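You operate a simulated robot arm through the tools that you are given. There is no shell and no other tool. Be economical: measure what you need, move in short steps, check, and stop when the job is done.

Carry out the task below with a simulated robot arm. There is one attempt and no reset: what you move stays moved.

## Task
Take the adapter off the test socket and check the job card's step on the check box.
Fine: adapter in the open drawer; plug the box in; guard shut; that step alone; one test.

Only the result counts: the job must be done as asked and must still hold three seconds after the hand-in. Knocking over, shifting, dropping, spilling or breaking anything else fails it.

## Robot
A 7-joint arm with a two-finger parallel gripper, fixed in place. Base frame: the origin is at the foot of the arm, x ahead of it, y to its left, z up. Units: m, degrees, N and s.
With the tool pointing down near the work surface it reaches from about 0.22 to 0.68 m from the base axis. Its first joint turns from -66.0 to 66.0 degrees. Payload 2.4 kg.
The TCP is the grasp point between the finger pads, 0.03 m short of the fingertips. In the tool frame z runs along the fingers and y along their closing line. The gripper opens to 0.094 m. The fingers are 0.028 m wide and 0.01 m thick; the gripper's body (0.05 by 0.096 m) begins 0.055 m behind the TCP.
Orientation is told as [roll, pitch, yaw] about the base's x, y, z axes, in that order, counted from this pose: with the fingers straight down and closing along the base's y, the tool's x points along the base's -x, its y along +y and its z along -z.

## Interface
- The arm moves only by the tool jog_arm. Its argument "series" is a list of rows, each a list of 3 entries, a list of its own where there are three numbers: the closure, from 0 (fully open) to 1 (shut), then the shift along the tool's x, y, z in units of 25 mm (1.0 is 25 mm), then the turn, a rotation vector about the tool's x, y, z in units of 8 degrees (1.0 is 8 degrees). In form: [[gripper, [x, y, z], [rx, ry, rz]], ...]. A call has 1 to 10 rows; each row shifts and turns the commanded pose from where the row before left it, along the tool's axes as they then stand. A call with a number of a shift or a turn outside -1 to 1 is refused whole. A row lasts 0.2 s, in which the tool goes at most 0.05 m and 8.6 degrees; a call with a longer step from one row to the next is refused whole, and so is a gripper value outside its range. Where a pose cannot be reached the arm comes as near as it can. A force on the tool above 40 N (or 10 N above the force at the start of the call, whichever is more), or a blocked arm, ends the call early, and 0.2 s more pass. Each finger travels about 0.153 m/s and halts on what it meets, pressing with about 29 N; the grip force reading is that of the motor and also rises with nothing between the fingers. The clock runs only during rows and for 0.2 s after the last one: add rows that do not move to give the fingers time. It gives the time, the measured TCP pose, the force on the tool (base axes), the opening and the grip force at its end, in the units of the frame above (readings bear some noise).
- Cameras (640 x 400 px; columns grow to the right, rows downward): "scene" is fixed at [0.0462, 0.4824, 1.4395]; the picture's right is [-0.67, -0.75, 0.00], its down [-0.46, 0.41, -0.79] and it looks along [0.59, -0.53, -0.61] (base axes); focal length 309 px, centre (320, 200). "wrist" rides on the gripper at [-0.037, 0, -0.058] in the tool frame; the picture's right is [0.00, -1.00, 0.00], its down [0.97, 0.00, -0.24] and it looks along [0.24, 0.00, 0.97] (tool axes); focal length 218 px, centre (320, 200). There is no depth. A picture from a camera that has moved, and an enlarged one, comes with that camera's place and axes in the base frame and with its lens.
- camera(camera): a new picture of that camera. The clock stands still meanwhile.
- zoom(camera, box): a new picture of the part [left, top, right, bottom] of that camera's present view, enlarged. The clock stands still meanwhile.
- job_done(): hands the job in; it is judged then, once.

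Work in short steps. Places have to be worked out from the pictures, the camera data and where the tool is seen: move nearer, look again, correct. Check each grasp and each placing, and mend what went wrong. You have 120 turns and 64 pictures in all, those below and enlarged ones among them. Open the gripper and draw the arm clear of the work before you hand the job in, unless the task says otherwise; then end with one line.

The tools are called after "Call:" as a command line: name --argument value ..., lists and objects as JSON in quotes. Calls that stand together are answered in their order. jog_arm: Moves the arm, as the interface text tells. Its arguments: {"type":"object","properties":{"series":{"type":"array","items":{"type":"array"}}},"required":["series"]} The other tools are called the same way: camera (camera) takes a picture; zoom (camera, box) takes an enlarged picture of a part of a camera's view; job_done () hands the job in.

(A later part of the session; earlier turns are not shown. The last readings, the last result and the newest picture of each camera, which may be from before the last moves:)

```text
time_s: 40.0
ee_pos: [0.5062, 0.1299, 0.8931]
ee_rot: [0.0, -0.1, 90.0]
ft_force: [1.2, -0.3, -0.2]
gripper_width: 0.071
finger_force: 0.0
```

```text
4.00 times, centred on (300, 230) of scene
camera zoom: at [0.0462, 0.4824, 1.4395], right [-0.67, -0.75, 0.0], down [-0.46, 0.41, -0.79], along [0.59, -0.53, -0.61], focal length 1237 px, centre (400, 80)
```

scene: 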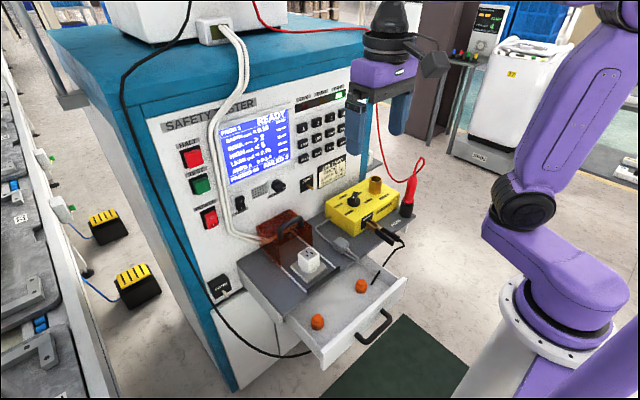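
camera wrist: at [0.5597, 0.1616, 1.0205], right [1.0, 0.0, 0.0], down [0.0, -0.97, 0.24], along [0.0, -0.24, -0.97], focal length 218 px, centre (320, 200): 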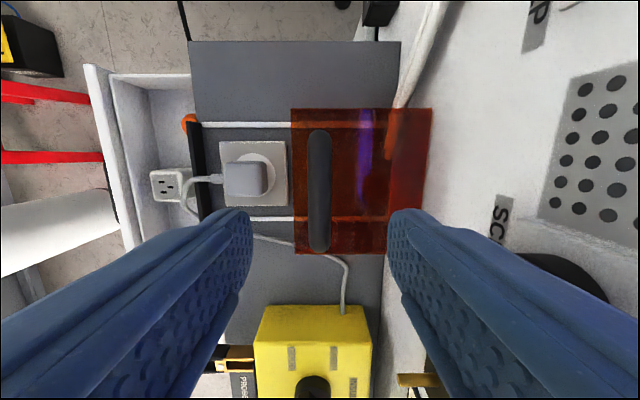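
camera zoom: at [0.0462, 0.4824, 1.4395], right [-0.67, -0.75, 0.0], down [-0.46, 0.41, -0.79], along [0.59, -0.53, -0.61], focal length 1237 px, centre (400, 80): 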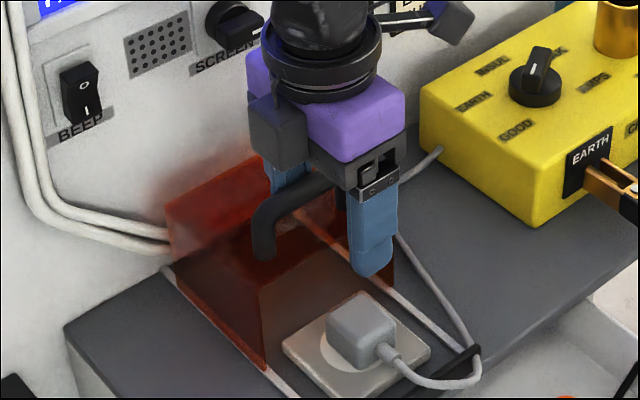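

The guard slides freely. I keep pulling.

Call:
jog_arm --series '[[0.25, [0, 0.5, 0], [0, 0, 0]], [0.25, [0, 0.5, 0], [0, 0, 0]], [0.25, [0, 0.5, 0], [0, 0, 0]], [0.25, [0, 0.5, 0], [0, 0, 0]], [0.25, [0, 0, 0], [0, 0, 0]]]'

Call:
zoom --camera "scene" --box '[220, 180, 380, 280]'

```text
time_s: 41.2
ee_pos: [0.4562, 0.1306, 0.8912]
ee_rot: [0.0, 0.0, 90.0]
ft_force: [1.0, -0.9, 0.1]
gripper_width: 0.0712
finger_force: 0.4
```

```text
4.00 times, centred on (300, 230) of scene
camera zoom: at [0.0462, 0.4824, 1.4395], right [-0.67, -0.75, 0.0], down [-0.46, 0.41, -0.79], along [0.59, -0.53, -0.61], focal length 1237 px, centre (400, 80)
```

zoom: 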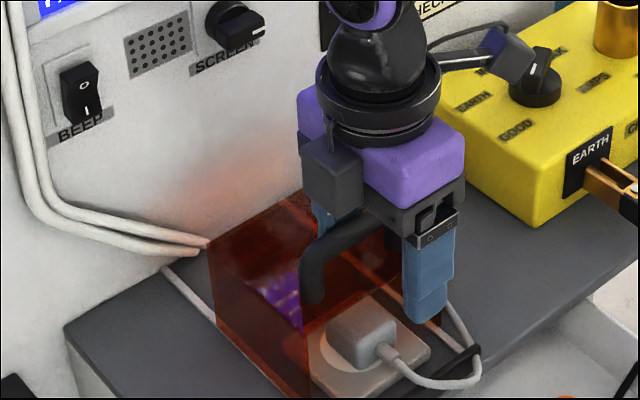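

Call:
jog_arm --series '[[0.25, [0, 0.4, 0], [0, 0, 0]], [0.25, [0, 0.3, 0], [0, 0, 0]], [0.25, [0, 0.2, 0], [0, 0, 0]], [0.25, [0, 0.2, 0], [0, 0, 0]], [0.25, [0, 0, 0], [0, 0, 0]]]'

Call:
zoom --camera "scene" --box '[220, 180, 380, 280]'

```text
time_s: 42.4
ee_pos: [0.4309, 0.1304, 0.8924]
ee_rot: [0.0, 0.1, 90.0]
ft_force: [-0.3, 0.5, -0.7]
gripper_width: 0.0705
finger_force: 0.0
```

```text
4.00 times, centred on (300, 230) of scene
camera zoom: at [0.0462, 0.4824, 1.4395], right [-0.67, -0.75, 0.0], down [-0.46, 0.41, -0.79], along [0.59, -0.53, -0.61], focal length 1237 px, centre (400, 80)
```

zoom: 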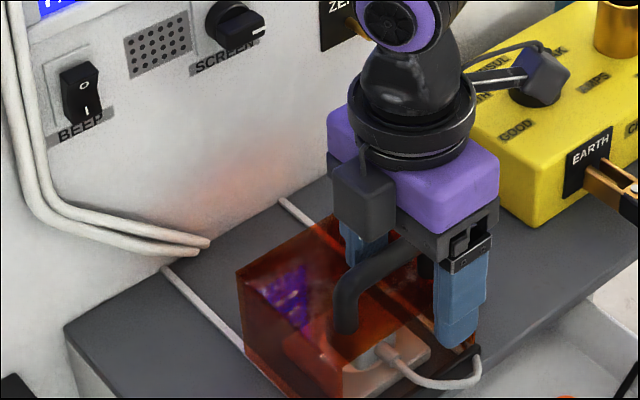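

Call:
jog_arm --series '[[0.25, [0, 0.2, 0], [0, 0, 0]], [0.25, [0, 0.15, 0], [0, 0, 0]], [0.25, [0, 0.15, 0], [0, 0, 0]], [0.25, [0, 0.15, 0], [0, 0, 0]]]'

```text
time_s: 43.4
ee_pos: [0.4162, 0.1308, 0.8939]
ee_rot: [-0.3, -0.3, 89.8]
ft_force: [23.1, -3.3, -5.8]
gripper_width: 0.0836
finger_force: 11.4
```

The guard has hit its stop. I relax off the bar, rise and look.

Call:
jog_arm --series '[[0.15, [0, -0.5, 0], [0, 0, 0]], [0.15, [0, 0.0, 0], [0, 0, 0]], [0.15, [0, 0, -1], [0, 0, 0]], [0.15, [0, 0, -1], [0, 0, 0]], [0.15, [0, 0, -1], [0, 0, 0]], [0.15, [0, 0, -1], [0, 0, 0]], [0.15, [0, 0, -1], [0, 0, 0]], [0.15, [0, 0, 0], [0, 0, 0]]]'

Call:
camera --camera "scene"

Call:
zoom --camera "scene" --box '[220, 200, 380, 300]'

```text
time_s: 45.2
ee_pos: [0.4247, 0.1313, 1.0163]
ee_rot: [0.0, 0.0, 90.1]
ft_force: [0.8, -0.6, 0.2]
gripper_width: 0.0797
finger_force: 0.1
```

```text
20 pictures are left
```

scene: 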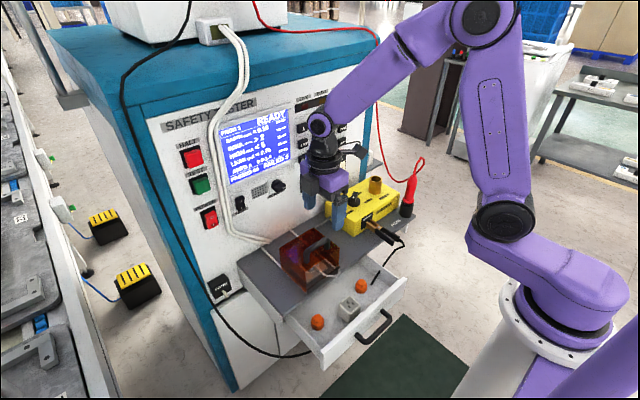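

```text
4.00 times, centred on (300, 250) of scene
camera zoom: at [0.0462, 0.4824, 1.4395], right [-0.67, -0.75, 0.0], down [-0.46, 0.41, -0.79], along [0.59, -0.53, -0.61], focal length 1237 px, centre (400, 0)
```

zoom: 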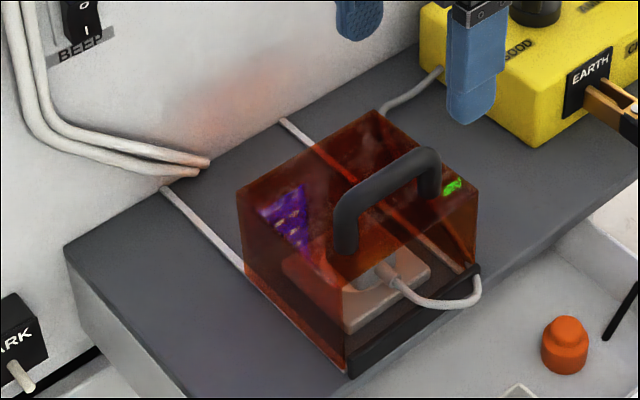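

The guard is shut against its front bar. Next the knob, near (0.557, -0.126), top about 0.86; I move above it at z≈1.0, then turn the gripper to yaw -60° to match the knob's bar.

Call:
jog_arm --series '[[0.3, [1, -0.53, 0], [0, 0, 0]], [0.3, [1, -0.53, 0], [0, 0, 1]], [0.3, [1, -0.3, 0], [0, 0, 0]], [0.3, [1, -0.3, 0], [0, 0, 0]], [0.3, [1, -0.3, 0], [0, 0, 0]], [0.3, [1, -0.3, 0], [0, 0, 0]], [0.3, [1, -0.3, 0], [0, 0, 0]], [0.3, [1, -0.3, 0], [0, 0, 0]], [0.3, [1, -0.3, 0], [0, 0, 0]], [0.3, [1, -0.3, 0], [0, 0, 0]]]'

Call:
jog_arm --series '[[0.3, [0, 0, 0], [0, 0, 1]], [0.3, [0, 0, 0], [0, 0, 1]], [0.3, [0, 0, 0], [0, 0, 1]], [0.3, [0, 0, 0], [0, 0, 1]], [0.3, [0, 0, 0], [0, 0, 1]], [0.3, [0, 0, 0], [0, 0, 1]], [0.3, [0, 0, 0], [0, 0, 1]], [0.3, [0, 0, 0], [0, 0, 1]], [0.3, [0, 0, 0], [0, 0, 1]], [0.3, [0, 0, 0], [0, 0, 1]]]'

Call:
jog_arm --series '[[0.3, [0, 0, 0], [0, 0, 1]], [0.3, [0, 0, 0], [0, 0, 1]], [0.3, [0, 0, 0], [0, 0, 1]], [0.3, [0, 0, 0], [0, 0, 1]], [0.3, [0, 0, 0], [0, 0, 1]], [0.3, [0, 0, 0], [0, 0, 1]], [0.3, [0, 0, 0], [0, 0, 1]], [0.3, [0, 0, 0], [0, 0, 0.75]], [0.3, [0, 0, 0], [0, 0, 0]]]'

```text
time_s: 47.4
ee_pos: [0.4816, -0.1261, 1.0178]
ee_rot: [-0.1, 0.0, 82.0]
ft_force: [0.1, -0.1, -0.9]
gripper_width: 0.0659
finger_force: 0.0
```

```text
time_s: 49.6
ee_pos: [0.4834, -0.1259, 1.0162]
ee_rot: [0.1, 0.0, 1.8]
ft_force: [0.2, 0.3, -0.7]
gripper_width: 0.0658
finger_force: 0.1
```

```text
time_s: 51.6
ee_pos: [0.4834, -0.1252, 1.0162]
ee_rot: [-0.1, -0.1, -60.1]
ft_force: [0.2, -0.4, -0.7]
gripper_width: 0.0656
finger_force: 0.1
```

Call:
jog_arm --series '[[0.3, [-0.49, 0.85, 0], [0, 0, 0]], [0.3, [-0.49, 0.85, 0], [0, 0, 0]], [0.3, [-0.49, 0.85, 0], [0, 0, 0]], [0.3, [0, 0, 0], [0, 0, 0]]]'

Call:
camera --camera "wrist"

```text
time_s: 52.6
ee_pos: [0.5555, -0.1253, 1.0171]
ee_rot: [0.0, 0.0, -60.0]
ft_force: [0.8, -1.3, 0.1]
gripper_width: 0.0658
finger_force: 0.0
```

```text
18 pictures are left
camera wrist: at [0.5736, -0.1586, 1.0755], right [-0.87, -0.5, 0.0], down [-0.49, 0.84, 0.24], along [-0.12, 0.21, -0.97], focal length 218 px, centre (320, 200)
```

wrist: 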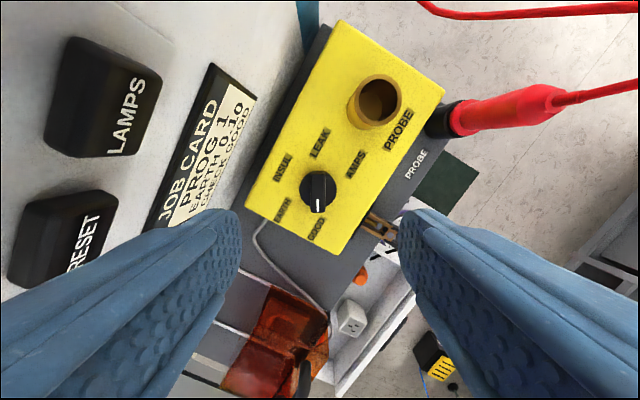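

The white index seems to sit on the GOOD side; I zoom in to make sure which way the knob points.

Call:
zoom --camera "wrist" --box '[260, 130, 380, 245]'

Call:
zoom --camera "scene" --box '[325, 175, 405, 225]'

```text
3.48 times, centred on (320, 188) of wrist
camera zoom: at [0.5736, -0.1586, 1.0755], right [-0.87, -0.5, 0.0], down [-0.49, 0.84, 0.24], along [-0.12, 0.21, -0.97], focal length 759 px, centre (320, 244)
```

zoom: 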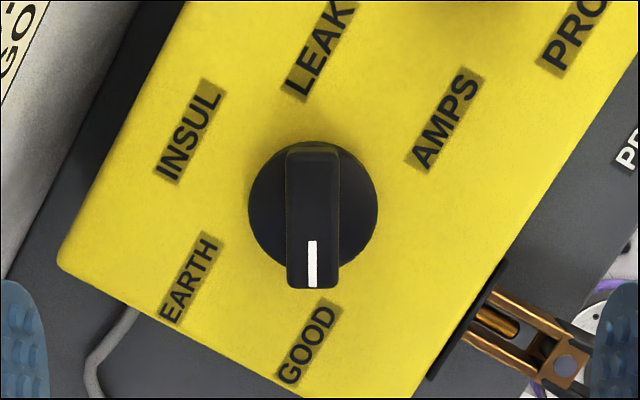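

```text
8.00 times, centred on (365, 200) of scene
camera zoom: at [0.0462, 0.4824, 1.4395], right [-0.67, -0.75, 0.0], down [-0.46, 0.41, -0.79], along [0.59, -0.53, -0.61], focal length 2474 px, centre (-40, 200)
```

zoom: 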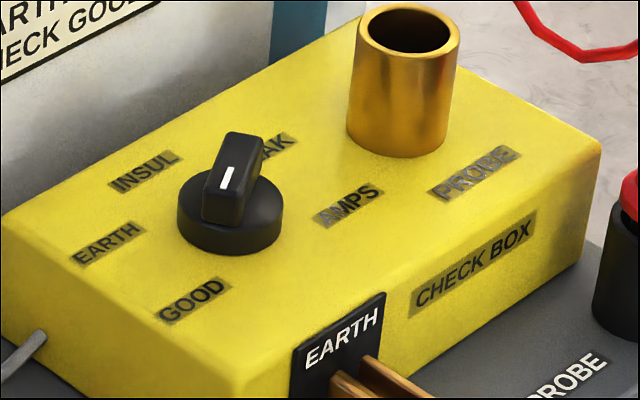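

The index line already points to GOOD, so the knob stays untouched. Keys work out to: STEP ≈ (0.637, 0.013, 1.054), ONLY ≈ (…, 0.012, 1.008), TEST ≈ (…, 0.30, 1.05). I back off, unwind the yaw and pitch the tool toward the panel.

Call:
jog_arm --series '[[0.5, [0.92, -0.16, -0.2], [0, 0, 0]], [0.7, [0.92, -0.16, -0.2], [0, 0, 0]], [0.9, [0.92, -0.16, -0.2], [0, 0, 0]], [1, [0.92, -0.16, -0.2], [0, 0, 0]], [1, [0.92, -0.16, -0.2], [0, 0, 0]], [1, [0.92, -0.16, -0.2], [0, 0, 0]], [1, [0.92, -0.16, -0.2], [0, 0, 0]], [1, [0, 0, 0], [0, 0, -1]], [1, [0, 0, 0], [0, 0, -1]], [1, [0, 0, 0], [0, 0, -1]]]'

Call:
jog_arm --series '[[1, [0, 0, 0], [0, 0, -1]], [1, [0, 0, 0], [0, 0, -1]], [1, [0, 0, 0], [0, 0, -1]], [1, [0, 0, 0], [0, 0, -1]], [1, [0, 0, 0], [0, 0, -0.5]], [1, [0, 0, 0], [0, -1, 0]], [1, [0, 0, 0], [0, -1, 0]], [1, [0, 0, 0], [0, -1, 0]]]'

```text
time_s: 54.8
ee_pos: [0.4503, 0.0003, 1.0518]
ee_rot: [0.0, 0.0, -35.9]
ft_force: [-0.3, -0.4, 0.9]
gripper_width: 0.0002
finger_force: 28.6
```

```text
time_s: 56.6
ee_pos: [0.4507, 0.0005, 1.0526]
ee_rot: [0.1, -24.1, 0.1]
ft_force: [-0.2, 0.7, -0.2]
gripper_width: 0.0
finger_force: 29.1
```

Pitch goes the right way. I turn the rest to -90°.

Call:
jog_arm --series '[[1, [0, 0, 0], [0, -1, 0]], [1, [0, 0, 0], [0, -1, 0]], [1, [0, 0, 0], [0, -1, 0]], [1, [0, 0, 0], [0, -1, 0]], [1, [0, 0, 0], [0, -1, 0]], [1, [0, 0, 0], [0, -1, 0]], [1, [0, 0, 0], [0, -1, 0]], [1, [0, 0, 0], [0, -1, 0]], [1, [0, 0, 0], [0, -0.25, 0]], [1, [0, 0, 0], [0, 0, 0]]]'

Call:
camera --camera "wrist"

```text
time_s: 58.8
ee_pos: [0.4673, 0.008, 1.0573]
ee_rot: [24.7, -85.2, -23.3]
ft_force: [-0.2, -0.8, 0.2]
gripper_width: 0.0001
finger_force: 28.8
out of reach, approached as far as the arm can: row 2, 3
```

```text
15 pictures are left
camera wrist: at [0.4118, 0.0042, 1.0976], right [0.03, -1.0, -0.04], down [-0.31, 0.03, -0.95], along [0.95, 0.04, -0.31], focal length 218 px, centre (320, 200)
```

wrist: 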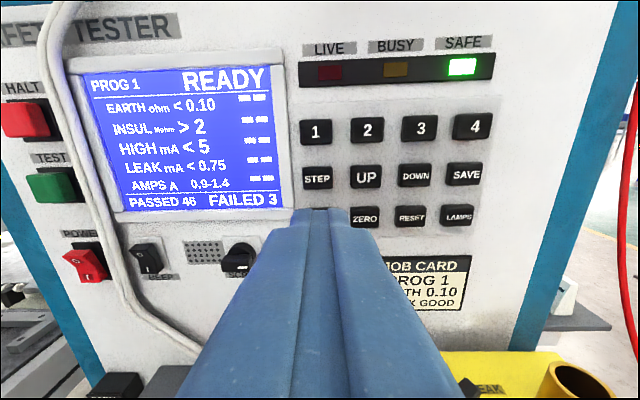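

The panel is in clear view; STEP is at about (y 0.0145, z 1.051). I go forward to x≈0.57 and centre on STEP.

Call:
jog_arm --series '[[1, [0, 0.28, 1], [0, 0, 0]], [1, [0, 0.28, 1], [0, 0, 0]], [1, [0, 0, 1], [0, 0, 0]], [1, [0, 0, 1], [0, 0, 0]], [1, [0, 0, 0.8], [0, 0, 0]], [1, [0, 0, 0], [0, 0, 0]]]'

```text
time_s: 60.2
ee_pos: [0.5874, 0.0245, 1.0482]
ee_rot: [24.4, -85.1, -22.8]
ft_force: [0.0, -0.1, -0.7]
gripper_width: 0.0001
finger_force: 29.7
```

Actual axis is tilted ~4° down, tip now about (0.617, 0.0255, 1.046). I correct y by -11 mm and z by +6 mm, then check.

Call:
jog_arm --series '[[1, [-0.24, -0.45, 0], [0, 0, 0]], [1, [0, 0, 0.2], [0, 0, 0]], [1, [0, 0, 0], [0, 0, 0]]]'

Call:
camera --camera "wrist"

```text
time_s: 61.0
ee_pos: [0.593, 0.0137, 1.0521]
ee_rot: [24.3, -85.3, -22.8]
ft_force: [0.1, -0.6, 0.4]
gripper_width: 0.0001
finger_force: 29.0
```

```text
14 pictures are left
camera wrist: at [0.5374, 0.0105, 1.0941], right [0.03, -1.0, -0.03], down [-0.32, 0.02, -0.95], along [0.95, 0.04, -0.31], focal length 218 px, centre (320, 200)
```

wrist: 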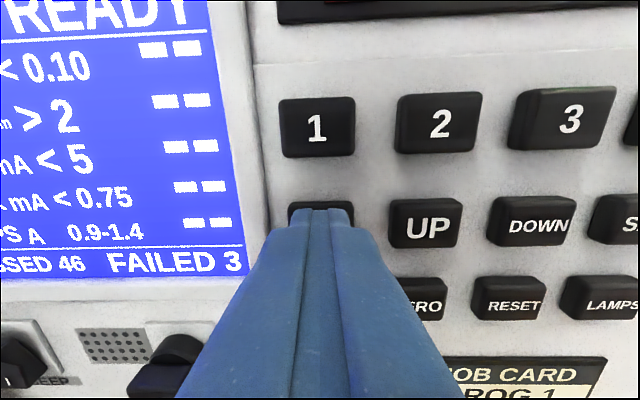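

Tip lines up with STEP. I push forward in small steps until the key gives.

Call:
jog_arm --series '[[1, [0, 0, 0.12], [0, 0, 0]], [1, [0, 0, 0.12], [0, 0, 0]], [1, [0, 0, 0.12], [0, 0, 0]], [1, [0, 0, 0.12], [0, 0, 0]]]'

```text
time_s: 62.0
ee_pos: [0.6047, 0.0131, 1.0515]
ee_rot: [24.5, -85.2, -23.0]
ft_force: [-2.2, -1.0, 1.3]
gripper_width: 0.0001
finger_force: 29.0
```

Call:
jog_arm --series '[[1, [0, 0, 0.08], [0, 0, 0]], [1, [0, 0, 0.08], [0, 0, 0]]]'

```text
time_s: 62.6
ee_pos: [0.6081, 0.0133, 1.0519]
ee_rot: [24.3, -85.3, -22.7]
ft_force: [-11.4, -1.1, 2.3]
gripper_width: 0.0
finger_force: 28.8
```

Key is being pressed (11 N). I back off 15 mm and read the display.

Call:
jog_arm --series '[[1, [0, 0, -0.3], [0, 0, 0]], [1, [0, 0, -0.3], [0, 0, 0]]]'

Call:
zoom --camera "scene" --box '[190, 80, 350, 190]'

```text
time_s: 63.2
ee_pos: [0.5934, 0.0144, 1.0531]
ee_rot: [24.5, -85.2, -22.9]
ft_force: [-1.1, -0.4, -0.5]
gripper_width: 0.0001
finger_force: 28.7
```

```text
3.64 times, centred on (270, 135) of scene
camera zoom: at [0.0462, 0.4824, 1.4395], right [-0.67, -0.75, 0.0], down [-0.46, 0.41, -0.79], along [0.59, -0.53, -0.61], focal length 1124 px, centre (502, 436)
```

zoom: 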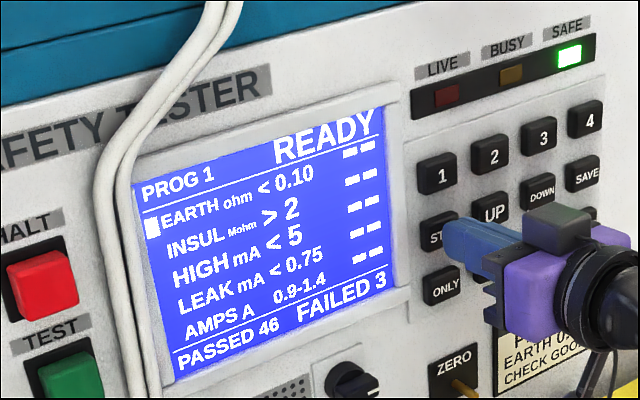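

A cursor now marks EARTH. Next ONLY, about 48 mm lower.

Call:
jog_arm --series '[[1, [0.96, -0.04, 0], [0, 0, 0]], [1, [0.96, -0.04, 0], [0, 0, 0]], [1, [0, 0, 0.2], [0, 0, 0]], [1, [0, 0, 0], [0, 0, 0]]]'

Call:
zoom --camera "scene" --box '[280, 120, 360, 180]'

```text
time_s: 64.2
ee_pos: [0.5946, 0.0128, 1.0061]
ee_rot: [24.5, -85.2, -22.9]
ft_force: [-0.6, 0.6, 0.1]
gripper_width: 0.0002
finger_force: 28.9
```

```text
6.67 times, centred on (320, 150) of scene
camera zoom: at [0.0462, 0.4824, 1.4395], right [-0.67, -0.75, 0.0], down [-0.46, 0.41, -0.79], along [0.59, -0.53, -0.61], focal length 2062 px, centre (320, 533)
```

zoom: 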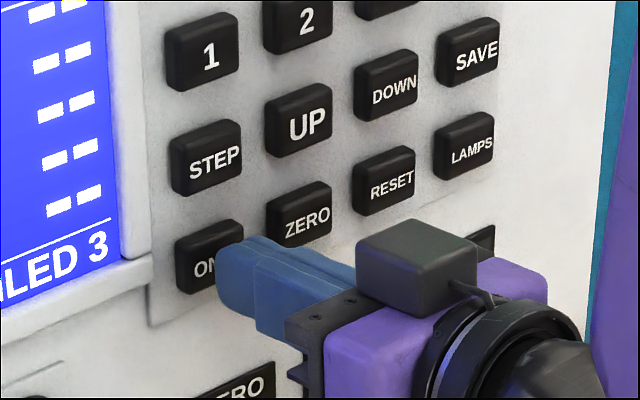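

The tip is aligned with ONLY. I press it as before.

Call:
jog_arm --series '[[1, [0, 0, 0.16], [0, 0, 0]], [1, [0, 0, 0.16], [0, 0, 0]], [1, [0, 0, 0.12], [0, 0, 0]], [1, [0, 0, 0.1], [0, 0, 0]]]'

```text
time_s: 65.2
ee_pos: [0.6071, 0.0134, 1.0042]
ee_rot: [24.7, -85.3, -23.2]
ft_force: [-11.4, -1.6, 4.8]
gripper_width: 0.0
finger_force: 29.2
```

Call:
jog_arm --series '[[1, [0, 0, -0.5], [0, 0, 0]], [1, [0, 0, -0.5], [0, 0, 0]], [1, [0, 0, -0.5], [0, 0, 0]]]'

Call:
zoom --camera "scene" --box '[190, 80, 350, 190]'

```text
time_s: 66.0
ee_pos: [0.5711, 0.012, 1.0066]
ee_rot: [24.6, -85.2, -23.0]
ft_force: [0.1, 0.1, 0.1]
gripper_width: 0.0
finger_force: 28.9
```

```text
3.64 times, centred on (270, 135) of scene
camera zoom: at [0.0462, 0.4824, 1.4395], right [-0.67, -0.75, 0.0], down [-0.46, 0.41, -0.79], along [0.59, -0.53, -0.61], focal length 1124 px, centre (502, 436)
```

zoom: 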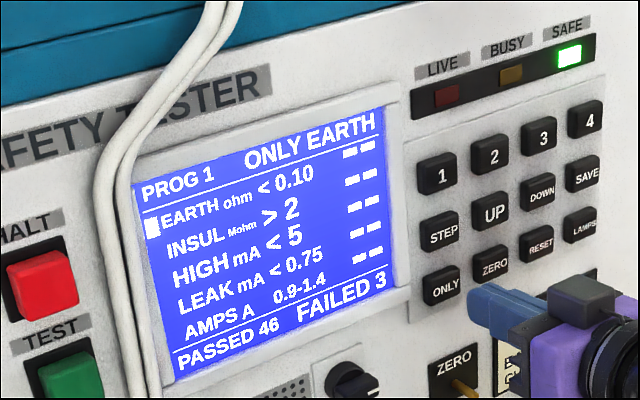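

Display shows ONLY EARTH. Now to TEST at about (y 0.31, z 1.052): I back off, rise and move sideways.

Call:
jog_arm --series '[[1, [0, 0, -1], [0, 0, 0]], [1, [-0.75, 0, -1], [0, 0, 0]], [1, [-0.75, 1, 0], [0, 0, 0]], [1, [0, 1, 0], [0, 0, 0]], [1, [0, 1, 0], [0, 0, 0]], [1, [0, 1, 0], [0, 0, 0]], [1, [0, 1, 0], [0, 0, 0]], [1, [0, 1, 0], [0, 0, 0]], [1, [0, 1, 0], [0, 0, 0]], [1, [0, 0, 0], [0, 0, 0]]]'

Call:
jog_arm --series '[[1, [0, 1, 0], [0, 0, 0]], [1, [0, 1, 0], [0, 0, 0]], [1, [0, 1, 0], [0, 0, 0]], [1, [0, 1, 0], [0, 0, 0]], [1, [0, 0.9, 0], [0, 0, 0]], [1, [0, 0, 0], [0, 0, 0]]]'

Call:
camera --camera "wrist"

```text
time_s: 68.2
ee_pos: [0.5198, 0.1848, 1.0539]
ee_rot: [24.2, -85.1, -22.6]
ft_force: [-0.3, 0.4, 1.8]
gripper_width: 0.0001
finger_force: 29.1
```

```text
time_s: 69.6
ee_pos: [0.5186, 0.3066, 1.0575]
ee_rot: [24.1, -85.1, -22.7]
ft_force: [0.1, -0.5, 0.3]
gripper_width: 0.0
finger_force: 29.6
```

```text
10 pictures are left
camera wrist: at [0.4623, 0.3028, 1.0984], right [0.03, -1.0, -0.03], down [-0.32, 0.02, -0.95], along [0.95, 0.04, -0.31], focal length 218 px, centre (320, 200)
```

wrist: 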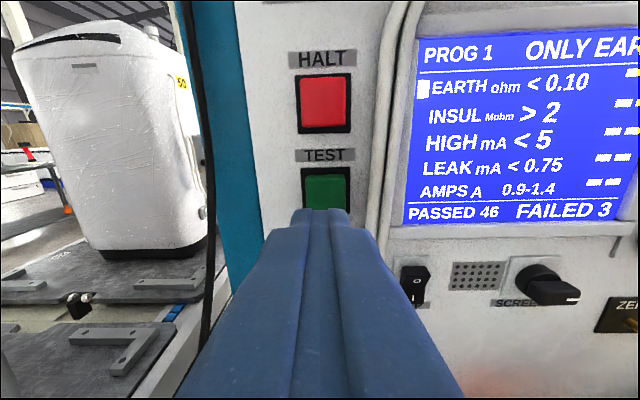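

TEST is at about (y 0.305, z 1.048). I correct slightly and approach, stopping short.

Call:
jog_arm --series '[[1, [0, -0.16, 0.8], [0, 0, 0]], [1, [0, 0, 0.8], [0, 0, 0]], [1, [0, 0, 0.5], [0, 0, 0]], [1, [0, 0, 0], [0, 0, 0]]]'

Call:
zoom --camera "scene" --box '[160, 120, 280, 220]'

```text
time_s: 70.6
ee_pos: [0.5693, 0.3045, 1.0527]
ee_rot: [24.2, -85.1, -22.7]
ft_force: [0.5, 0.6, 0.1]
gripper_width: 0.0
finger_force: 29.0
```

```text
4.00 times, centred on (220, 170) of scene
camera zoom: at [0.0462, 0.4824, 1.4395], right [-0.67, -0.75, 0.0], down [-0.46, 0.41, -0.79], along [0.59, -0.53, -0.61], focal length 1237 px, centre (720, 320)
```

zoom: 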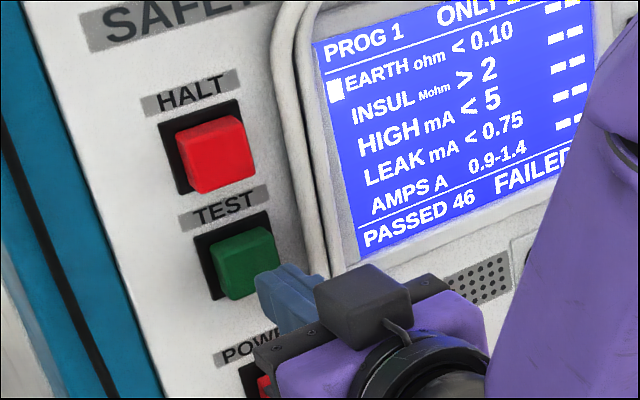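

Aligned. I press gently in small steps.

Call:
jog_arm --series '[[1, [0, 0, 0.16], [0, 0, 0]], [1, [0, 0, 0.16], [0, 0, 0]], [1, [0, 0, 0.16], [0, 0, 0]]]'

```text
time_s: 71.4
ee_pos: [0.5808, 0.3051, 1.053]
ee_rot: [24.6, -85.2, -23.0]
ft_force: [0.3, -0.3, -0.2]
gripper_width: 0.0
finger_force: 29.3
```

Call:
jog_arm --series '[[1, [0, 0, 0.16], [0, 0, 0]], [1, [0, 0, 0.14], [0, 0, 0]], [1, [0, 0, 0.12], [0, 0, 0]]]'

```text
time_s: 72.2
ee_pos: [0.5916, 0.3045, 1.0535]
ee_rot: [24.0, -85.1, -22.4]
ft_force: [-0.7, -0.6, 0.8]
gripper_width: 0.0
finger_force: 28.8
```

Call:
jog_arm --series '[[1, [0, 0, 0.12], [0, 0, 0]], [1, [0, 0, 0.12], [0, 0, 0]]]'

```text
time_s: 72.8
ee_pos: [0.5976, 0.3062, 1.0533]
ee_rot: [24.3, -85.2, -22.9]
ft_force: [-1.2, -0.2, 0.5]
gripper_width: 0.0002
finger_force: 29.1
```

Call:
jog_arm --series '[[1, [0, 0, 0.12], [0, 0, 0]], [1, [0, 0, 0.1], [0, 0, 0]]]'

```text
time_s: 73.4
ee_pos: [0.6023, 0.3064, 1.0513]
ee_rot: [25.0, -85.1, -23.5]
ft_force: [-5.5, -1.2, 2.7]
gripper_width: 0.0
finger_force: 29.3
```

Contact at 5.5 N; I look at the display before pushing more.

Call:
zoom --camera "scene" --box '[170, 80, 350, 210]'

```text
3.08 times, centred on (260, 145) of scene
camera zoom: at [0.0459, 0.4823, 1.4395], right [-0.67, -0.75, 0.0], down [-0.46, 0.41, -0.79], along [0.59, -0.53, -0.61], focal length 952 px, centre (505, 369)
```

zoom: 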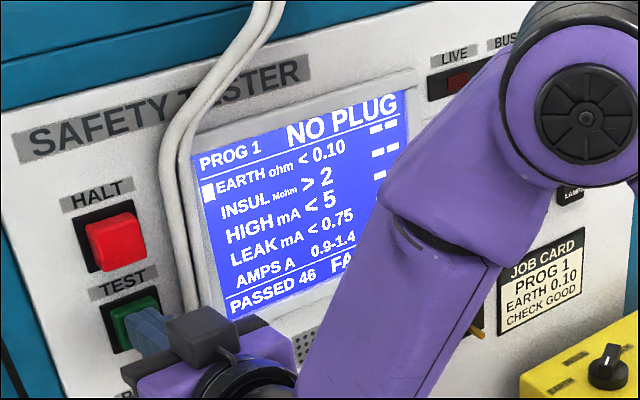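

The tester says NO PLUG: the plug isn't fully seated, so no test ran. I back off, and go back to open the guard and seat the plug properly.

Call:
jog_arm --series '[[1, [0, 0, -0.8], [0, 0, 0]], [1, [0, 0, -1], [0, 0, 0]], [1, [0, 0, -1], [0, 0, 0]], [1, [0, 0, -1], [0, 0, 0]], [1, [0, -1, -0.4], [0, 0, 0]], [1, [0, -1, 0], [0, 0, 0]], [1, [0, -1, 0], [0, 0, 0]], [1, [0, -1, 0], [0, 0, 0]], [1, [0, -1, 0], [0, 0, 0]], [1, [0, -1, 0], [0, 0, 0]]]'

Call:
jog_arm --series '[[1, [0, -0.8, 0], [0, 0, 0]], [1, [0, 0, 0], [0, 1, 0]], [1, [0, 0, 0], [0, 1, 0]], [1, [0, 0, 0], [0, 1, 0]], [1, [0, 0, 0], [0, 1, 0]], [1, [0, 0, 0], [0, 1, 0]], [1, [0, 0, 0], [0, 1, 0]], [1, [0, 0, 0], [0, 1, 0]], [1, [0, 0, 0], [0, 1, 0]]]'

```text
time_s: 75.6
ee_pos: [0.5006, 0.1537, 1.054]
ee_rot: [25.0, -85.2, -23.4]
ft_force: [-0.3, 0.1, -0.2]
gripper_width: 0.0
finger_force: 28.4
```

```text
time_s: 77.6
ee_pos: [0.5097, 0.1182, 1.0532]
ee_rot: [-1.0, -33.7, -0.3]
ft_force: [0.5, -0.3, 0.7]
gripper_width: 0.0
finger_force: 28.9
out of reach, approached as far as the arm can: row 7, 8, 9
```

Call:
jog_arm --series '[[1, [0, 0, 0], [0, 1, 0]], [1, [0, 0, 0], [0, 1, 0]], [1, [0, 0, 0], [0, 1, 0]], [1, [0, 0, 0], [0, 1, 0]], [1, [0, 0, 0], [0, 0.2, 0]], [1, [0, 0, 0], [0, 0, 0]]]'

```text
time_s: 79.0
ee_pos: [0.5094, 0.1193, 1.0551]
ee_rot: [-1.1, -18.7, -0.7]
ft_force: [0.1, 0.2, -0.6]
gripper_width: 0.0001
finger_force: 28.8
out of reach, approached as far as the arm can: row 3, 4
```

Call:
jog_arm --series '[[1, [0, 0, 0], [0, 0.8, 0]], [1, [0, 0, 0], [0, 0.8, 0]], [1, [0, 0, 0], [0.14, 0.74, -0.08]], [1, [0, 0, 0], [0, 0, 0]], [1, [0, 0, 0], [0, 0, 0]]]'

```text
time_s: 80.2
ee_pos: [0.5081, 0.1186, 1.0545]
ee_rot: [-1.1, -18.7, -0.7]
ft_force: [-0.5, -0.1, -0.4]
gripper_width: 0.0
finger_force: 28.9
out of reach, approached as far as the arm can: row 1, 2, 3
```

The wrist is against a limit here; I lower a bit and retry straightening.

Call:
jog_arm --series '[[1, [0.38, 0, 1], [0, 0, 0]], [1, [0.38, 0, 1], [0, 0, 0]], [1, [0, 0, 0], [0, 0.8, 0]], [1, [0, 0, 0], [0, 0.8, 0]], [1, [0, 0, 0], [0, 0, 0]]]'

```text
time_s: 81.4
ee_pos: [0.5025, 0.1177, 1.002]
ee_rot: [-1.2, -15.7, -0.7]
ft_force: [0.0, -0.6, -0.5]
gripper_width: 0.0
finger_force: 29.0
out of reach, approached as far as the arm can: row 3, 4
```

Call:
jog_arm --series '[[1, [0.28, -0.95, -0.5], [0, 0, 0]], [1, [0.28, -0.95, -0.5], [0, 0, 0]], [1, [0.28, -0.95, -0.5], [0, 0, 0]], [1, [0.28, -0.95, -0.5], [0, 0, 0]], [1, [0.28, -0.95, -0.5], [0, 0, 0]], [1, [0, 0, 0], [0, 0.7, 0]], [1, [0, 0, 0], [0, 0.7, 0]], [1, [0, 0, 0], [0, 0, 0]]]'

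```text
time_s: 83.2
ee_pos: [0.4151, 0.042, 1.0391]
ee_rot: [-1.3, -15.8, -0.8]
ft_force: [0.1, 0.1, 0.6]
gripper_width: 0.0002
finger_force: 28.8
out of reach, approached as far as the arm can: row 2, 3, 4, 5, 6, 7
```

I try whether turning about the tool axis (needed anyway) frees the wrist.

Call:
jog_arm --series '[[1, [0, 0, 0], [0, 0, -1]], [1, [0, 0, 0], [0, 0, -1]], [1, [0, 0, 0], [0, 0, -1]], [1, [0, 0, 0], [0, 0, -1]], [1, [0, 0, 0], [0, 0, -1]], [1, [0, 0, 0], [0, 0, 0]]]'

Call:
camera --camera "scene"

```text
time_s: 84.6
ee_pos: [0.3893, 0.0728, 1.0333]
ee_rot: [-11.4, -11.1, 40.2]
ft_force: [-0.6, 0.0, -0.5]
gripper_width: 0.0
finger_force: 28.9
out of reach, approached as far as the arm can: row 5
```

```text
7 pictures are left
```

scene: 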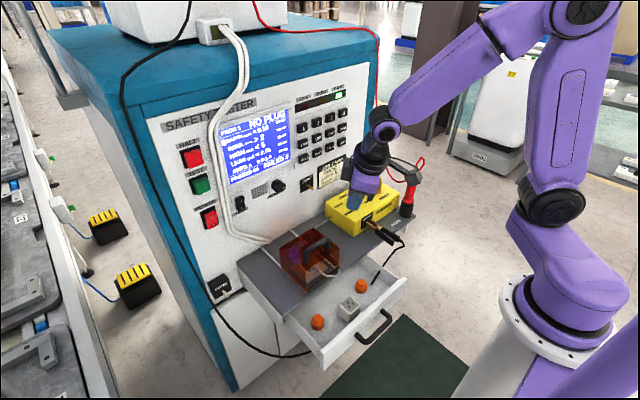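

The elbow has swung far to the right, so joint 1 is likely near its limit. I move the TCP outward and to the left, then straighten.

Call:
jog_arm --series '[[1, [-0.9, 0.1, 0.4], [0, 0, 0]], [1, [-0.9, 0.1, 0.4], [0, 0, 0]], [1, [-0.9, 0.1, 0.4], [0, 0, 0]], [1, [-0.9, 0.1, 0.4], [0, 0, 0]], [1, [-0.9, 0.1, 0.4], [0, 0, 0]], [1, [0, 0, 0], [0, 0.5, 0]], [1, [0, 0, 0], [0, 0.5, 0]], [1, [0, 0, 0], [0, 0, 0]]]'

```text
time_s: 86.4
ee_pos: [0.4789, 0.1545, 1.0046]
ee_rot: [-11.6, -3.4, 38.5]
ft_force: [0.5, -0.4, 0.5]
gripper_width: 0.0
finger_force: 28.9
```

Free again. I correct the tilt and turn the yaw on to 90°.

Call:
jog_arm --series '[[1, [0, 0, 0], [-0.72, 0.21, 0]], [1, [0, 0, 0], [-0.73, 0.21, 0]], [1, [0, 0, 0], [0, 0, -0.9]], [1, [0, 0, 0], [0, 0, -0.9]], [1, [0, 0, 0], [0, 0, -0.9]], [1, [0, 0, 0], [0, 0, -0.9]], [1, [0, 0, 0], [0, 0, -0.9]], [1, [0, 0, 0], [0, 0, -0.97]], [1, [0, 0, 0], [0, 0, -0.97]], [1, [0, 0, 0], [0, 0, 0]]]'

```text
time_s: 88.6
ee_pos: [0.2326, 0.1907, 0.9716]
ee_rot: [-10.3, 6.2, 85.4]
ft_force: [0.4, -0.4, 0.2]
gripper_width: 0.0
finger_force: 29.0
out of reach, approached as far as the arm can: row 1, 2, 3, 4, 5, 6, 7, 8, 9
```

The arm was dragged back; this wrist configuration dislikes +yaw. I turn back toward yaw 0 and see.

Call:
jog_arm --series '[[1, [0, 0, -0.3], [0, 0, 1]], [1, [0, 0, -0.3], [0, 0, 1]], [1, [0, 0, -0.3], [0, 0, 1]], [1, [0, 0, -0.3], [0, 0, 1]], [1, [0, 0, 0], [0, 0, 1]], [1, [0, 0, 0], [0, 0, 1]], [1, [0, 0, 0], [0, 0, 1]], [1, [0, 0, 0], [0, 0, 1]], [1, [0, 0, 0], [0, 0, 1]], [1, [0, 0, 0], [0, 0, 1]]]'

```text
time_s: 90.8
ee_pos: [0.2264, 0.1961, 1.0006]
ee_rot: [-8.0, -9.2, 6.3]
ft_force: [0.1, 0.3, -0.8]
gripper_width: 0.0
finger_force: 29.0
```

Call:
jog_arm --series '[[1, [-0.95, -0.2, 0.15], [0, 0, 0]], [1, [-0.95, -0.2, 0.15], [0, 0, 0]], [1, [-0.95, -0.2, 0.15], [0, 0, 0]], [1, [-0.95, -0.2, 0.15], [0, 0, 0]], [1, [-0.95, -0.2, 0.15], [0, 0, 0]], [1, [-0.95, -0.2, 0.15], [0, 0, 0]], [1, [-0.95, -0.2, 0.15], [0, 0, 0]], [1, [-0.95, -0.2, 0.15], [0, 0, 0]], [1, [0, 0, 0], [0, 0, 0]]]'

Call:
jog_arm --series '[[1, [0, 0, 0], [-0.5, 0.5, 0]], [1, [0, 0, 0], [-0.5, 0.5, 0]], [1, [0, 0, 0], [0, 0, 0]]]'

```text
time_s: 92.8
ee_pos: [0.4246, 0.1769, 1.008]
ee_rot: [-8.0, -9.1, 6.4]
ft_force: [0.5, 0.2, 0.5]
gripper_width: 0.0
finger_force: 29.2
```

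```text
time_s: 93.6
ee_pos: [0.4232, 0.1758, 1.0075]
ee_rot: [-7.9, -9.1, 6.4]
ft_force: [-0.1, -0.3, 0.1]
gripper_width: 0.0
finger_force: 29.2
out of reach, approached as far as the arm can: row 1, 2
```

Tilt still blocked here. I extend outward (x≈0.53) and lower, where the elbow opens, and retry.

Call:
jog_arm --series '[[1, [-0.9, 0.2, 0.4], [0, 0, 0]], [1, [-0.9, 0.2, 0.4], [0, 0, 0]], [1, [-0.9, 0.2, 0.4], [0, 0, 0]], [1, [-0.9, 0.2, 0.4], [0, 0, 0]], [1, [0, 0, 0], [-0.5, 0, 0]], [1, [0, 0, 0], [0, 0.5, 0]], [1, [0, 0, 0], [0, 0.5, 0]], [1, [0, 0, 0], [0, 0, 0]]]'

```text
time_s: 95.4
ee_pos: [0.5162, 0.1994, 0.9798]
ee_rot: [-8.0, -9.1, 6.4]
ft_force: [-0.9, 0.6, -0.3]
gripper_width: 0.0002
finger_force: 28.4
out of reach, approached as far as the arm can: row 5, 6, 7
```

Moves toward -y are what block (joint 1 at its limit), so I go far to the left first, then straighten there.

Call:
jog_arm --series '[[1, [0.5, 1, 0], [0, 0, 0]], [1, [0.4, 1, 0], [0, 0, 0]], [1, [0.4, 1, 0], [0, 0, 0]], [1, [0.4, 1, 0], [0, 0, 0]], [1, [0.4, 1, 0], [0, 0, 0]], [1, [0.4, 1, 0], [0, 0, 0]], [1, [0, 0, 0], [-0.5, 0, 0]], [1, [0, 0, 0], [-0.5, 0.5, 0]], [1, [0, 0, 0], [0, 0.5, 0]], [1, [0, 0, 0], [0, 0, 0]]]'

```text
time_s: 97.6
ee_pos: [0.4201, 0.3269, 0.9481]
ee_rot: [-4.2, -9.3, 6.4]
ft_force: [-0.1, 1.0, -1.0]
gripper_width: 0.0002
finger_force: 28.5
out of reach, approached as far as the arm can: row 7, 8, 9
```

Call:
jog_arm --series '[[1, [0, 0, 0], [-0.3, 0, 0]], [1, [0, 0, 0], [0, 0.3, 0]], [1, [0, 0.5, -0.5], [0, 0, 0]], [1, [0, 0, 0], [0, 0.3, 0]], [1, [0, 0, 0], [0, 0.3, 0]], [1, [0, 0, 0], [0, 0, 0]]]'

Call:
camera --camera "scene"

```text
time_s: 99.0
ee_pos: [0.4126, 0.3373, 0.9578]
ee_rot: [-4.4, -9.6, 6.5]
ft_force: [0.5, 0.1, 0.0]
gripper_width: 0.0002
finger_force: 29.3
out of reach, approached as far as the arm can: row 2, 3, 5
```

```text
6 pictures are left
```

scene: 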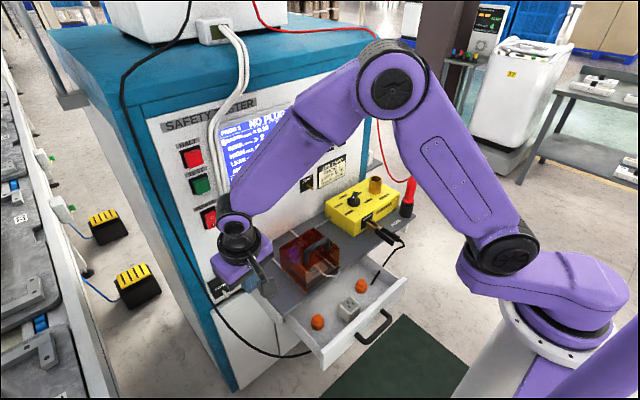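

I think the wrist took an alternative branch when I tipped forward at (0.46, 0, 1.055). I'll tip forward again, go back to that spot, and come back through the same way.

Call:
jog_arm --series '[[1, [0, 0, -1], [0, 0, 0]], [1, [0, 0, -1], [0, 0, 0]], [1, [0, 0, 0], [0, -1, 0]], [1, [0, 0, 0], [0, -1, 0]], [1, [0, 0, 0], [0, -1, 0]], [1, [0, 0, 0], [0, -1, 0]], [1, [0, 0, 0], [0, -1, 0]], [1, [0, 0, 0], [0, -1, 0]], [1, [0, 0, 0], [0, -1, 0]], [1, [0, 0, 0], [0, 0, 0]]]'

```text
time_s: 101.2
ee_pos: [0.404, 0.3353, 0.9736]
ee_rot: [-10.3, -65.4, 15.2]
ft_force: [-0.5, 0.0, -0.3]
gripper_width: 0.0
finger_force: 29.3
out of reach, approached as far as the arm can: row 1, 2
```

Call:
jog_arm --series '[[1, [-0.4, -1, 0.1], [0, 0, 0]], [1, [-0.4, -1, 0.1], [0, 0, 0]], [1, [-0.4, -1, 0.1], [0, 0, 0]], [1, [-0.4, -1, 0.1], [0, 0, 0]], [1, [-0.4, -1, 0.1], [0, 0, 0]], [1, [-0.4, -1, 0.1], [0, 0, 0]], [1, [-0.4, -1, 0.1], [0, 0, 0]], [1, [-0.4, -1, 0.1], [0, 0, 0]], [1, [-0.4, -1, 0.1], [0, 0, 0]], [1, [-0.3, -1, 0], [0, 0, 0]]]'

Call:
jog_arm --series '[[1, [0, -1, 0], [0, 0, 0]], [1, [0, -1, 0], [0, 0, 0]], [1, [0, -1, 0], [0, 0, 0]], [1, [0, 0, 0], [0, 0, 0]]]'

```text
time_s: 103.4
ee_pos: [0.4882, 0.0981, 1.073]
ee_rot: [-10.4, -65.3, 15.3]
ft_force: [-0.8, 0.5, -0.2]
gripper_width: 0.0
finger_force: 29.0
```

```text
time_s: 104.4
ee_pos: [0.4939, 0.0264, 1.0778]
ee_rot: [-10.4, -65.3, 15.3]
ft_force: [-0.5, -0.8, 0.4]
gripper_width: 0.0
finger_force: 28.5
```

Call:
jog_arm --series '[[1, [0.5, -0.8, -0.8], [0, 0, 0]], [1, [0.5, 0, -0.5], [0, 0, 0]], [1, [0, 0, 0], [0, 0.7, 0]], [1, [0, 0, 0], [0, 0.7, 0]], [1, [0, 0, 0], [0, 0.7, 0]], [1, [0, 0, 0], [0, 0, 0]]]'

```text
time_s: 105.8
ee_pos: [0.4567, 0.0003, 1.0699]
ee_rot: [-6.5, -48.5, 10.7]
ft_force: [-0.1, -0.9, -0.2]
gripper_width: 0.0
finger_force: 28.8
```

Call:
jog_arm --series '[[1, [0, 0, 0], [0, 0.7, 0]], [1, [0, 0, 0], [0, 0.7, 0]], [1, [0, 0, 0], [0, 0.7, 0]], [1, [0, 0, 0], [0, 0.7, 0]], [1, [0, 0, 0], [0, 0.7, 0]], [1, [0, 0, 0], [0, 0, 0]]]'

```text
time_s: 107.2
ee_pos: [0.4614, 0.0006, 1.0689]
ee_rot: [-4.5, -20.7, 7.3]
ft_force: [-0.3, 1.0, -0.1]
gripper_width: 0.0
finger_force: 29.2
out of reach, approached as far as the arm can: row 2, 3
```

It crossed the barrier this time. I continue straightening.

Call:
jog_arm --series '[[1, [0, 0, 0], [0, 0.8, 0]], [1, [0, 0, 0], [0, 0.8, 0]], [1, [0, 0, 0], [0, 0.8, 0]], [1, [0, 0, 0], [-0.4, 0.1, 0]], [1, [0, 0, 0], [0, 0, 0.9]], [1, [0, 0, 0], [0, 0, 0]]]'

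```text
time_s: 108.6
ee_pos: [0.4623, 0.002, 1.0709]
ee_rot: [-1.0, -0.9, -1.5]
ft_force: [-0.2, 0.1, -0.3]
gripper_width: 0.0004
finger_force: 29.4
```

Back to pointing down in the normal branch. I turn to yaw 90° again.

Call:
jog_arm --series '[[1, [0, 0, 0.8], [-0.12, 0.11, 0]], [1, [0, 0, 0.8], [0, 0, -1]], [1, [0, 0, 0], [0, 0, -1]], [1, [0, 0, 0], [0, 0, -1]], [1, [0, 0, 0], [0, 0, -1]], [1, [0, 0, 0], [0, 0, -1]], [1, [0, 0, 0], [0, 0, -1]], [1, [0, 0, 0], [0, 0, -1]], [1, [0, 0, 0], [0, 0, -1]], [1, [0, 0, 0], [0, 0, -1]]]'

Call:
jog_arm --series '[[1, [0, 0, 0], [0, 0, -1]], [1, [0, 0, 0], [0, 0, -1]], [1, [0, 0, 0], [0, 0, -0.44]], [1, [0, 0, 0], [0, 0, 0]]]'

```text
time_s: 110.8
ee_pos: [0.4624, -0.0002, 1.0301]
ee_rot: [-0.1, 0.0, 70.7]
ft_force: [0.6, -0.9, 1.1]
gripper_width: 0.0001
finger_force: 29.1
```

```text
time_s: 111.8
ee_pos: [0.4621, -0.0012, 1.0288]
ee_rot: [-0.2, 0.2, 90.2]
ft_force: [0.0, 0.0, 0.0]
gripper_width: 0.0
finger_force: 28.9
```

Call:
jog_arm --series '[[1, [-0.88, 0.45, 0], [0, 0, 0]], [1, [-0.88, 0.45, 0], [0, 0, 0]], [1, [-0.88, 0.45, 0], [0, 0, 0]], [1, [-0.88, 0.45, 0], [0, 0, 0]], [1, [-0.88, 0.45, 0], [0, 0, 0]], [1, [-0.88, 0.45, 0], [0, 0, 0]], [1, [0, 0, 1], [0, 0, 0]], [1, [0, 0, 1], [0, 0, 0]], [1, [0, 0, 1], [0, 0, 0]], [1, [0, 0, 0], [0, 0, 0]]]'

Call:
jog_arm --series '[[1, [0, 0, 1], [0, 0, 0]], [1, [0, 0, 1], [0, 0, 0]], [1, [0, 0, 0.5], [0, 0, 0]], [1, [0, 0, 0], [0, 0, 0]]]'

```text
time_s: 114.0
ee_pos: [0.3957, 0.1342, 0.9547]
ee_rot: [0.0, 0.1, 90.1]
ft_force: [0.6, -0.6, -0.2]
gripper_width: 0.0
finger_force: 28.6
```

```text
time_s: 115.0
ee_pos: [0.3949, 0.1321, 0.8921]
ee_rot: [-0.2, -0.1, 90.1]
ft_force: [0.2, -0.2, 0.4]
gripper_width: 0.0001
finger_force: 29.3
```

Closed fingers stand in front of the handle bar. I push it back (+x).

Call:
jog_arm --series '[[1, [0, -0.7, 0], [0, 0, 0]], [1, [0, -0.7, 0], [0, 0, 0]], [1, [0, -0.6, 0], [0, 0, 0]], [1, [0, -0.6, 0], [0, 0, 0]], [1, [0, -0.6, 0], [0, 0, 0]], [1, [0, -0.6, 0], [0, 0, 0]], [1, [0, -0.6, 0], [0, 0, 0]], [1, [0, -0.6, 0], [0, 0, 0]], [1, [0, -0.5, 0], [0, 0, 0]], [1, [0, 0, 0], [0, 0, 0]]]'

```text
time_s: 117.2
ee_pos: [0.5347, 0.1331, 0.8941]
ee_rot: [-0.2, 0.0, 90.0]
ft_force: [0.4, 0.4, 0.6]
gripper_width: 0.0002
finger_force: 29.4
```

Call:
jog_arm --series '[[1, [0, -0.2, 0], [0, 0, 0]], [1, [0, 0, 0], [0, 0, 0]], [1, [0, 0.6, 0], [0, 0, 0]], [1, [0, 0.8, 0], [0, 0, 0]], [1, [0.12, 0.7, 0], [0, 0, 0]], [1, [0, 0, 0], [0, 0, 0]]]'

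Call:
zoom --camera "wrist" --box '[180, 80, 460, 260]'

```text
time_s: 118.6
ee_pos: [0.4856, 0.1293, 0.8934]
ee_rot: [0.0, 0.1, 90.0]
ft_force: [-0.2, 0.0, 0.5]
gripper_width: 0.0
finger_force: 28.5
```

```text
2.22 times, centred on (320, 170) of wrist
camera zoom: at [0.4846, 0.1665, 0.9503], right [1.0, 0.0, 0.0], down [0.0, -0.97, 0.24], along [0.0, -0.24, -0.97], focal length 485 px, centre (320, 267)
```

zoom: 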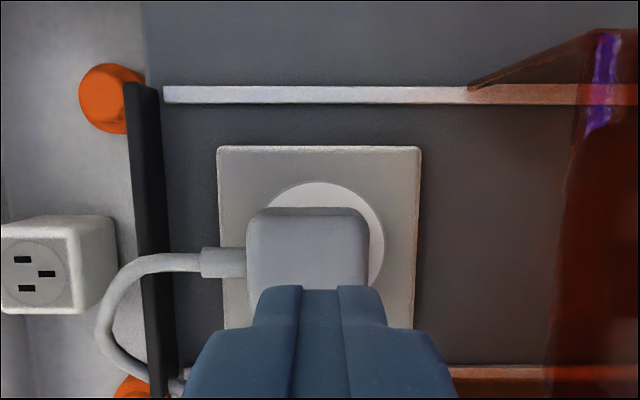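

The guard is open. The plug body sits about 4 mm too far toward -x relative to the plate/slots (seen here and in the earlier top view), so I'll regrip it at yaw 0 and shift it. First rise and turn back.

Call:
jog_arm --series '[[0.9, [0, 0, -1], [0, 0, 0]], [0.7, [0, 0, -1], [0, 0, 0]], [0.5, [0, 0, -1], [0, 0, 1]], [0.4, [0, 0, -1], [0, 0, 1]], [0.42, [0, 0, 0], [0, 0, 1]], [0.42, [0, 0, 0], [0, 0, 1]], [0.42, [0, 0, 0], [0, 0, 1]], [0.42, [0, 0, 0], [0, 0, 1]], [0.42, [0, 0, 0], [0, 0, 1]], [0.42, [0, 0, 0], [0, 0, 1]]]'

Call:
jog_arm --series '[[0.42, [0, 0, 0], [0, 0, 1]], [0.42, [0, 0, 0], [0, 0, 1]], [0.42, [0, 0, 0], [0, 0, 1]], [0.42, [0, 0, 0], [0, 0, 0.25]], [0.42, [0, 0, 0], [0, 0, 0]]]'

```text
time_s: 120.8
ee_pos: [0.4849, 0.13, 0.9909]
ee_rot: [-0.1, 0.0, 25.8]
ft_force: [0.9, -0.5, 0.2]
gripper_width: 0.0547
finger_force: 0.1
```

```text
time_s: 122.0
ee_pos: [0.4858, 0.1301, 0.9909]
ee_rot: [-0.1, -0.1, 0.1]
ft_force: [-0.1, 0.6, -0.2]
gripper_width: 0.0545
finger_force: 0.1
```

Yaw 0. I descend straddling the plug and grip it.

Call:
jog_arm --series '[[0.42, [0.1, 0, 1], [0, 0, 0]], [0.42, [0, 0, 1], [0, 0, 0]], [0.42, [0, 0, 1], [0, 0, 0]], [0.42, [0, 0, 1], [0, 0, 0]], [0.42, [0, 0, 1], [0, 0, 0]], [0.42, [0, 0, 1], [0, 0, 0]], [0.42, [0, 0, 0.92], [0, 0, 0]], [0.42, [0, 0, 0], [0, 0, 0]], [1, [0, 0, 0], [0, 0, 0]], [1, [0, 0, 0], [0, 0, 0]]]'

```text
time_s: 124.2
ee_pos: [0.4838, 0.1286, 0.8167]
ee_rot: [-0.1, -0.1, 0.0]
ft_force: [0.5, 0.7, -0.3]
gripper_width: 0.0352
finger_force: 28.9
```

Gripped. I lift 6 mm and shift +4 mm in x, then look before pressing.

Call:
jog_arm --series '[[1, [0, 0, -0.12], [0, 0, 0]], [1, [0, 0, -0.14], [0, 0, 0]], [1, [-0.16, 0, 0], [0, 0, 0]], [1, [0, 0, 0], [0, 0, 0]]]'

Call:
zoom --camera "wrist" --box '[220, 120, 420, 300]'

```text
time_s: 125.2
ee_pos: [0.488, 0.1292, 0.8255]
ee_rot: [0.0, -0.1, 0.0]
ft_force: [-1.1, -0.1, -0.6]
gripper_width: 0.0352
finger_force: 29.1
```

```text
2.22 times, centred on (320, 210) of wrist
camera zoom: at [0.524, 0.129, 0.883], right [0.0, -1.0, 0.0], down [-0.97, 0.0, 0.24], along [-0.24, 0.0, -0.97], focal length 485 px, centre (320, 178)
```

zoom: 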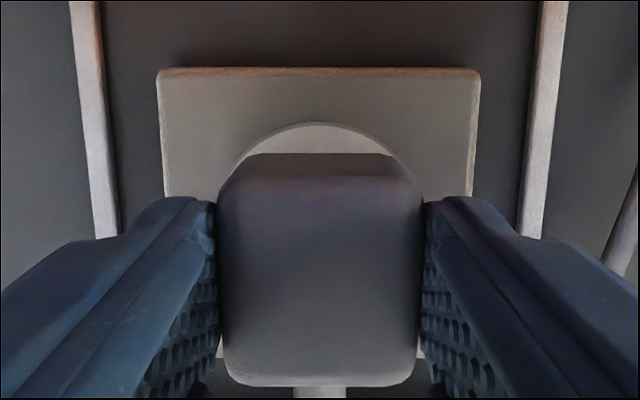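

Plug is now centred on the socket (≈0.488, 0.129). I lower it.

Call:
jog_arm --series '[[1, [0, 0, 0.12], [0, 0, 0]], [1, [0, 0, 0.12], [0, 0, 0]], [1, [0, 0, 0.06], [0, 0, 0]], [1, [0, 0, 0.06], [0, 0, 0]], [1, [0, 0, 0], [0, 0, 0]]]'

```text
time_s: 126.4
ee_pos: [0.4865, 0.1296, 0.8169]
ee_rot: [0.1, -0.1, 0.1]
ft_force: [-6.8, -0.9, 21.5]
gripper_width: 0.0351
finger_force: 28.6
```

Call:
jog_arm --series '[[1, [0.03, 0, 0.06], [0, 0, 0]], [1, [0.03, 0, 0.06], [0, 0, 0]], [1, [0, 0, 0.05], [0, 0, 0]]]'

```text
time_s: 127.2
ee_pos: [0.4861, 0.1296, 0.8132]
ee_rot: [0.0, -0.4, 0.1]
ft_force: [3.2, -4.4, 23.4]
gripper_width: 0.0348
finger_force: 29.2
```

Fingertips are at the plate now. I release, rise, close the fingers and press the plug down from above.

Call:
jog_arm --series '[[1, [0, 0, -0.1], [0, 0, 0]], [0.55, [0, 0, 0], [0, 0, 0]], [0.42, [0, 0, 0], [0, 0, 0]], [0.42, [0, 0, -1], [0, 0, 0]], [0.42, [0, 0, -1], [0, 0, 0]], [1, [0, 0, -0.2], [0, 0, 0]], [1, [0, 0, 0], [0, 0, 0]], [1, [0, 0, 0], [0, 0, 0]], [1, [0, 0, 0.7], [0, 0, 0]]]'

```text
time_s: 129.2
ee_pos: [0.4845, 0.1302, 0.8527]
ee_rot: [-0.1, -0.2, 0.1]
ft_force: [-0.9, 0.1, 0.6]
gripper_width: 0.0
finger_force: 28.9
```

Call:
jog_arm --series '[[1, [0, 0, 0.25], [0, 0, 0]], [1, [0, 0, 0.15], [0, 0, 0]], [1, [0, 0, 0.1], [0, 0, 0]], [1, [0, 0, 0.1], [0, 0, 0]], [1, [0, 0, 0.1], [0, 0, 0]]]'

```text
time_s: 130.4
ee_pos: [0.4848, 0.1299, 0.8365]
ee_rot: [0.0, -0.1, 0.2]
ft_force: [-0.5, 0.2, -0.1]
gripper_width: 0.0
finger_force: 29.1
```

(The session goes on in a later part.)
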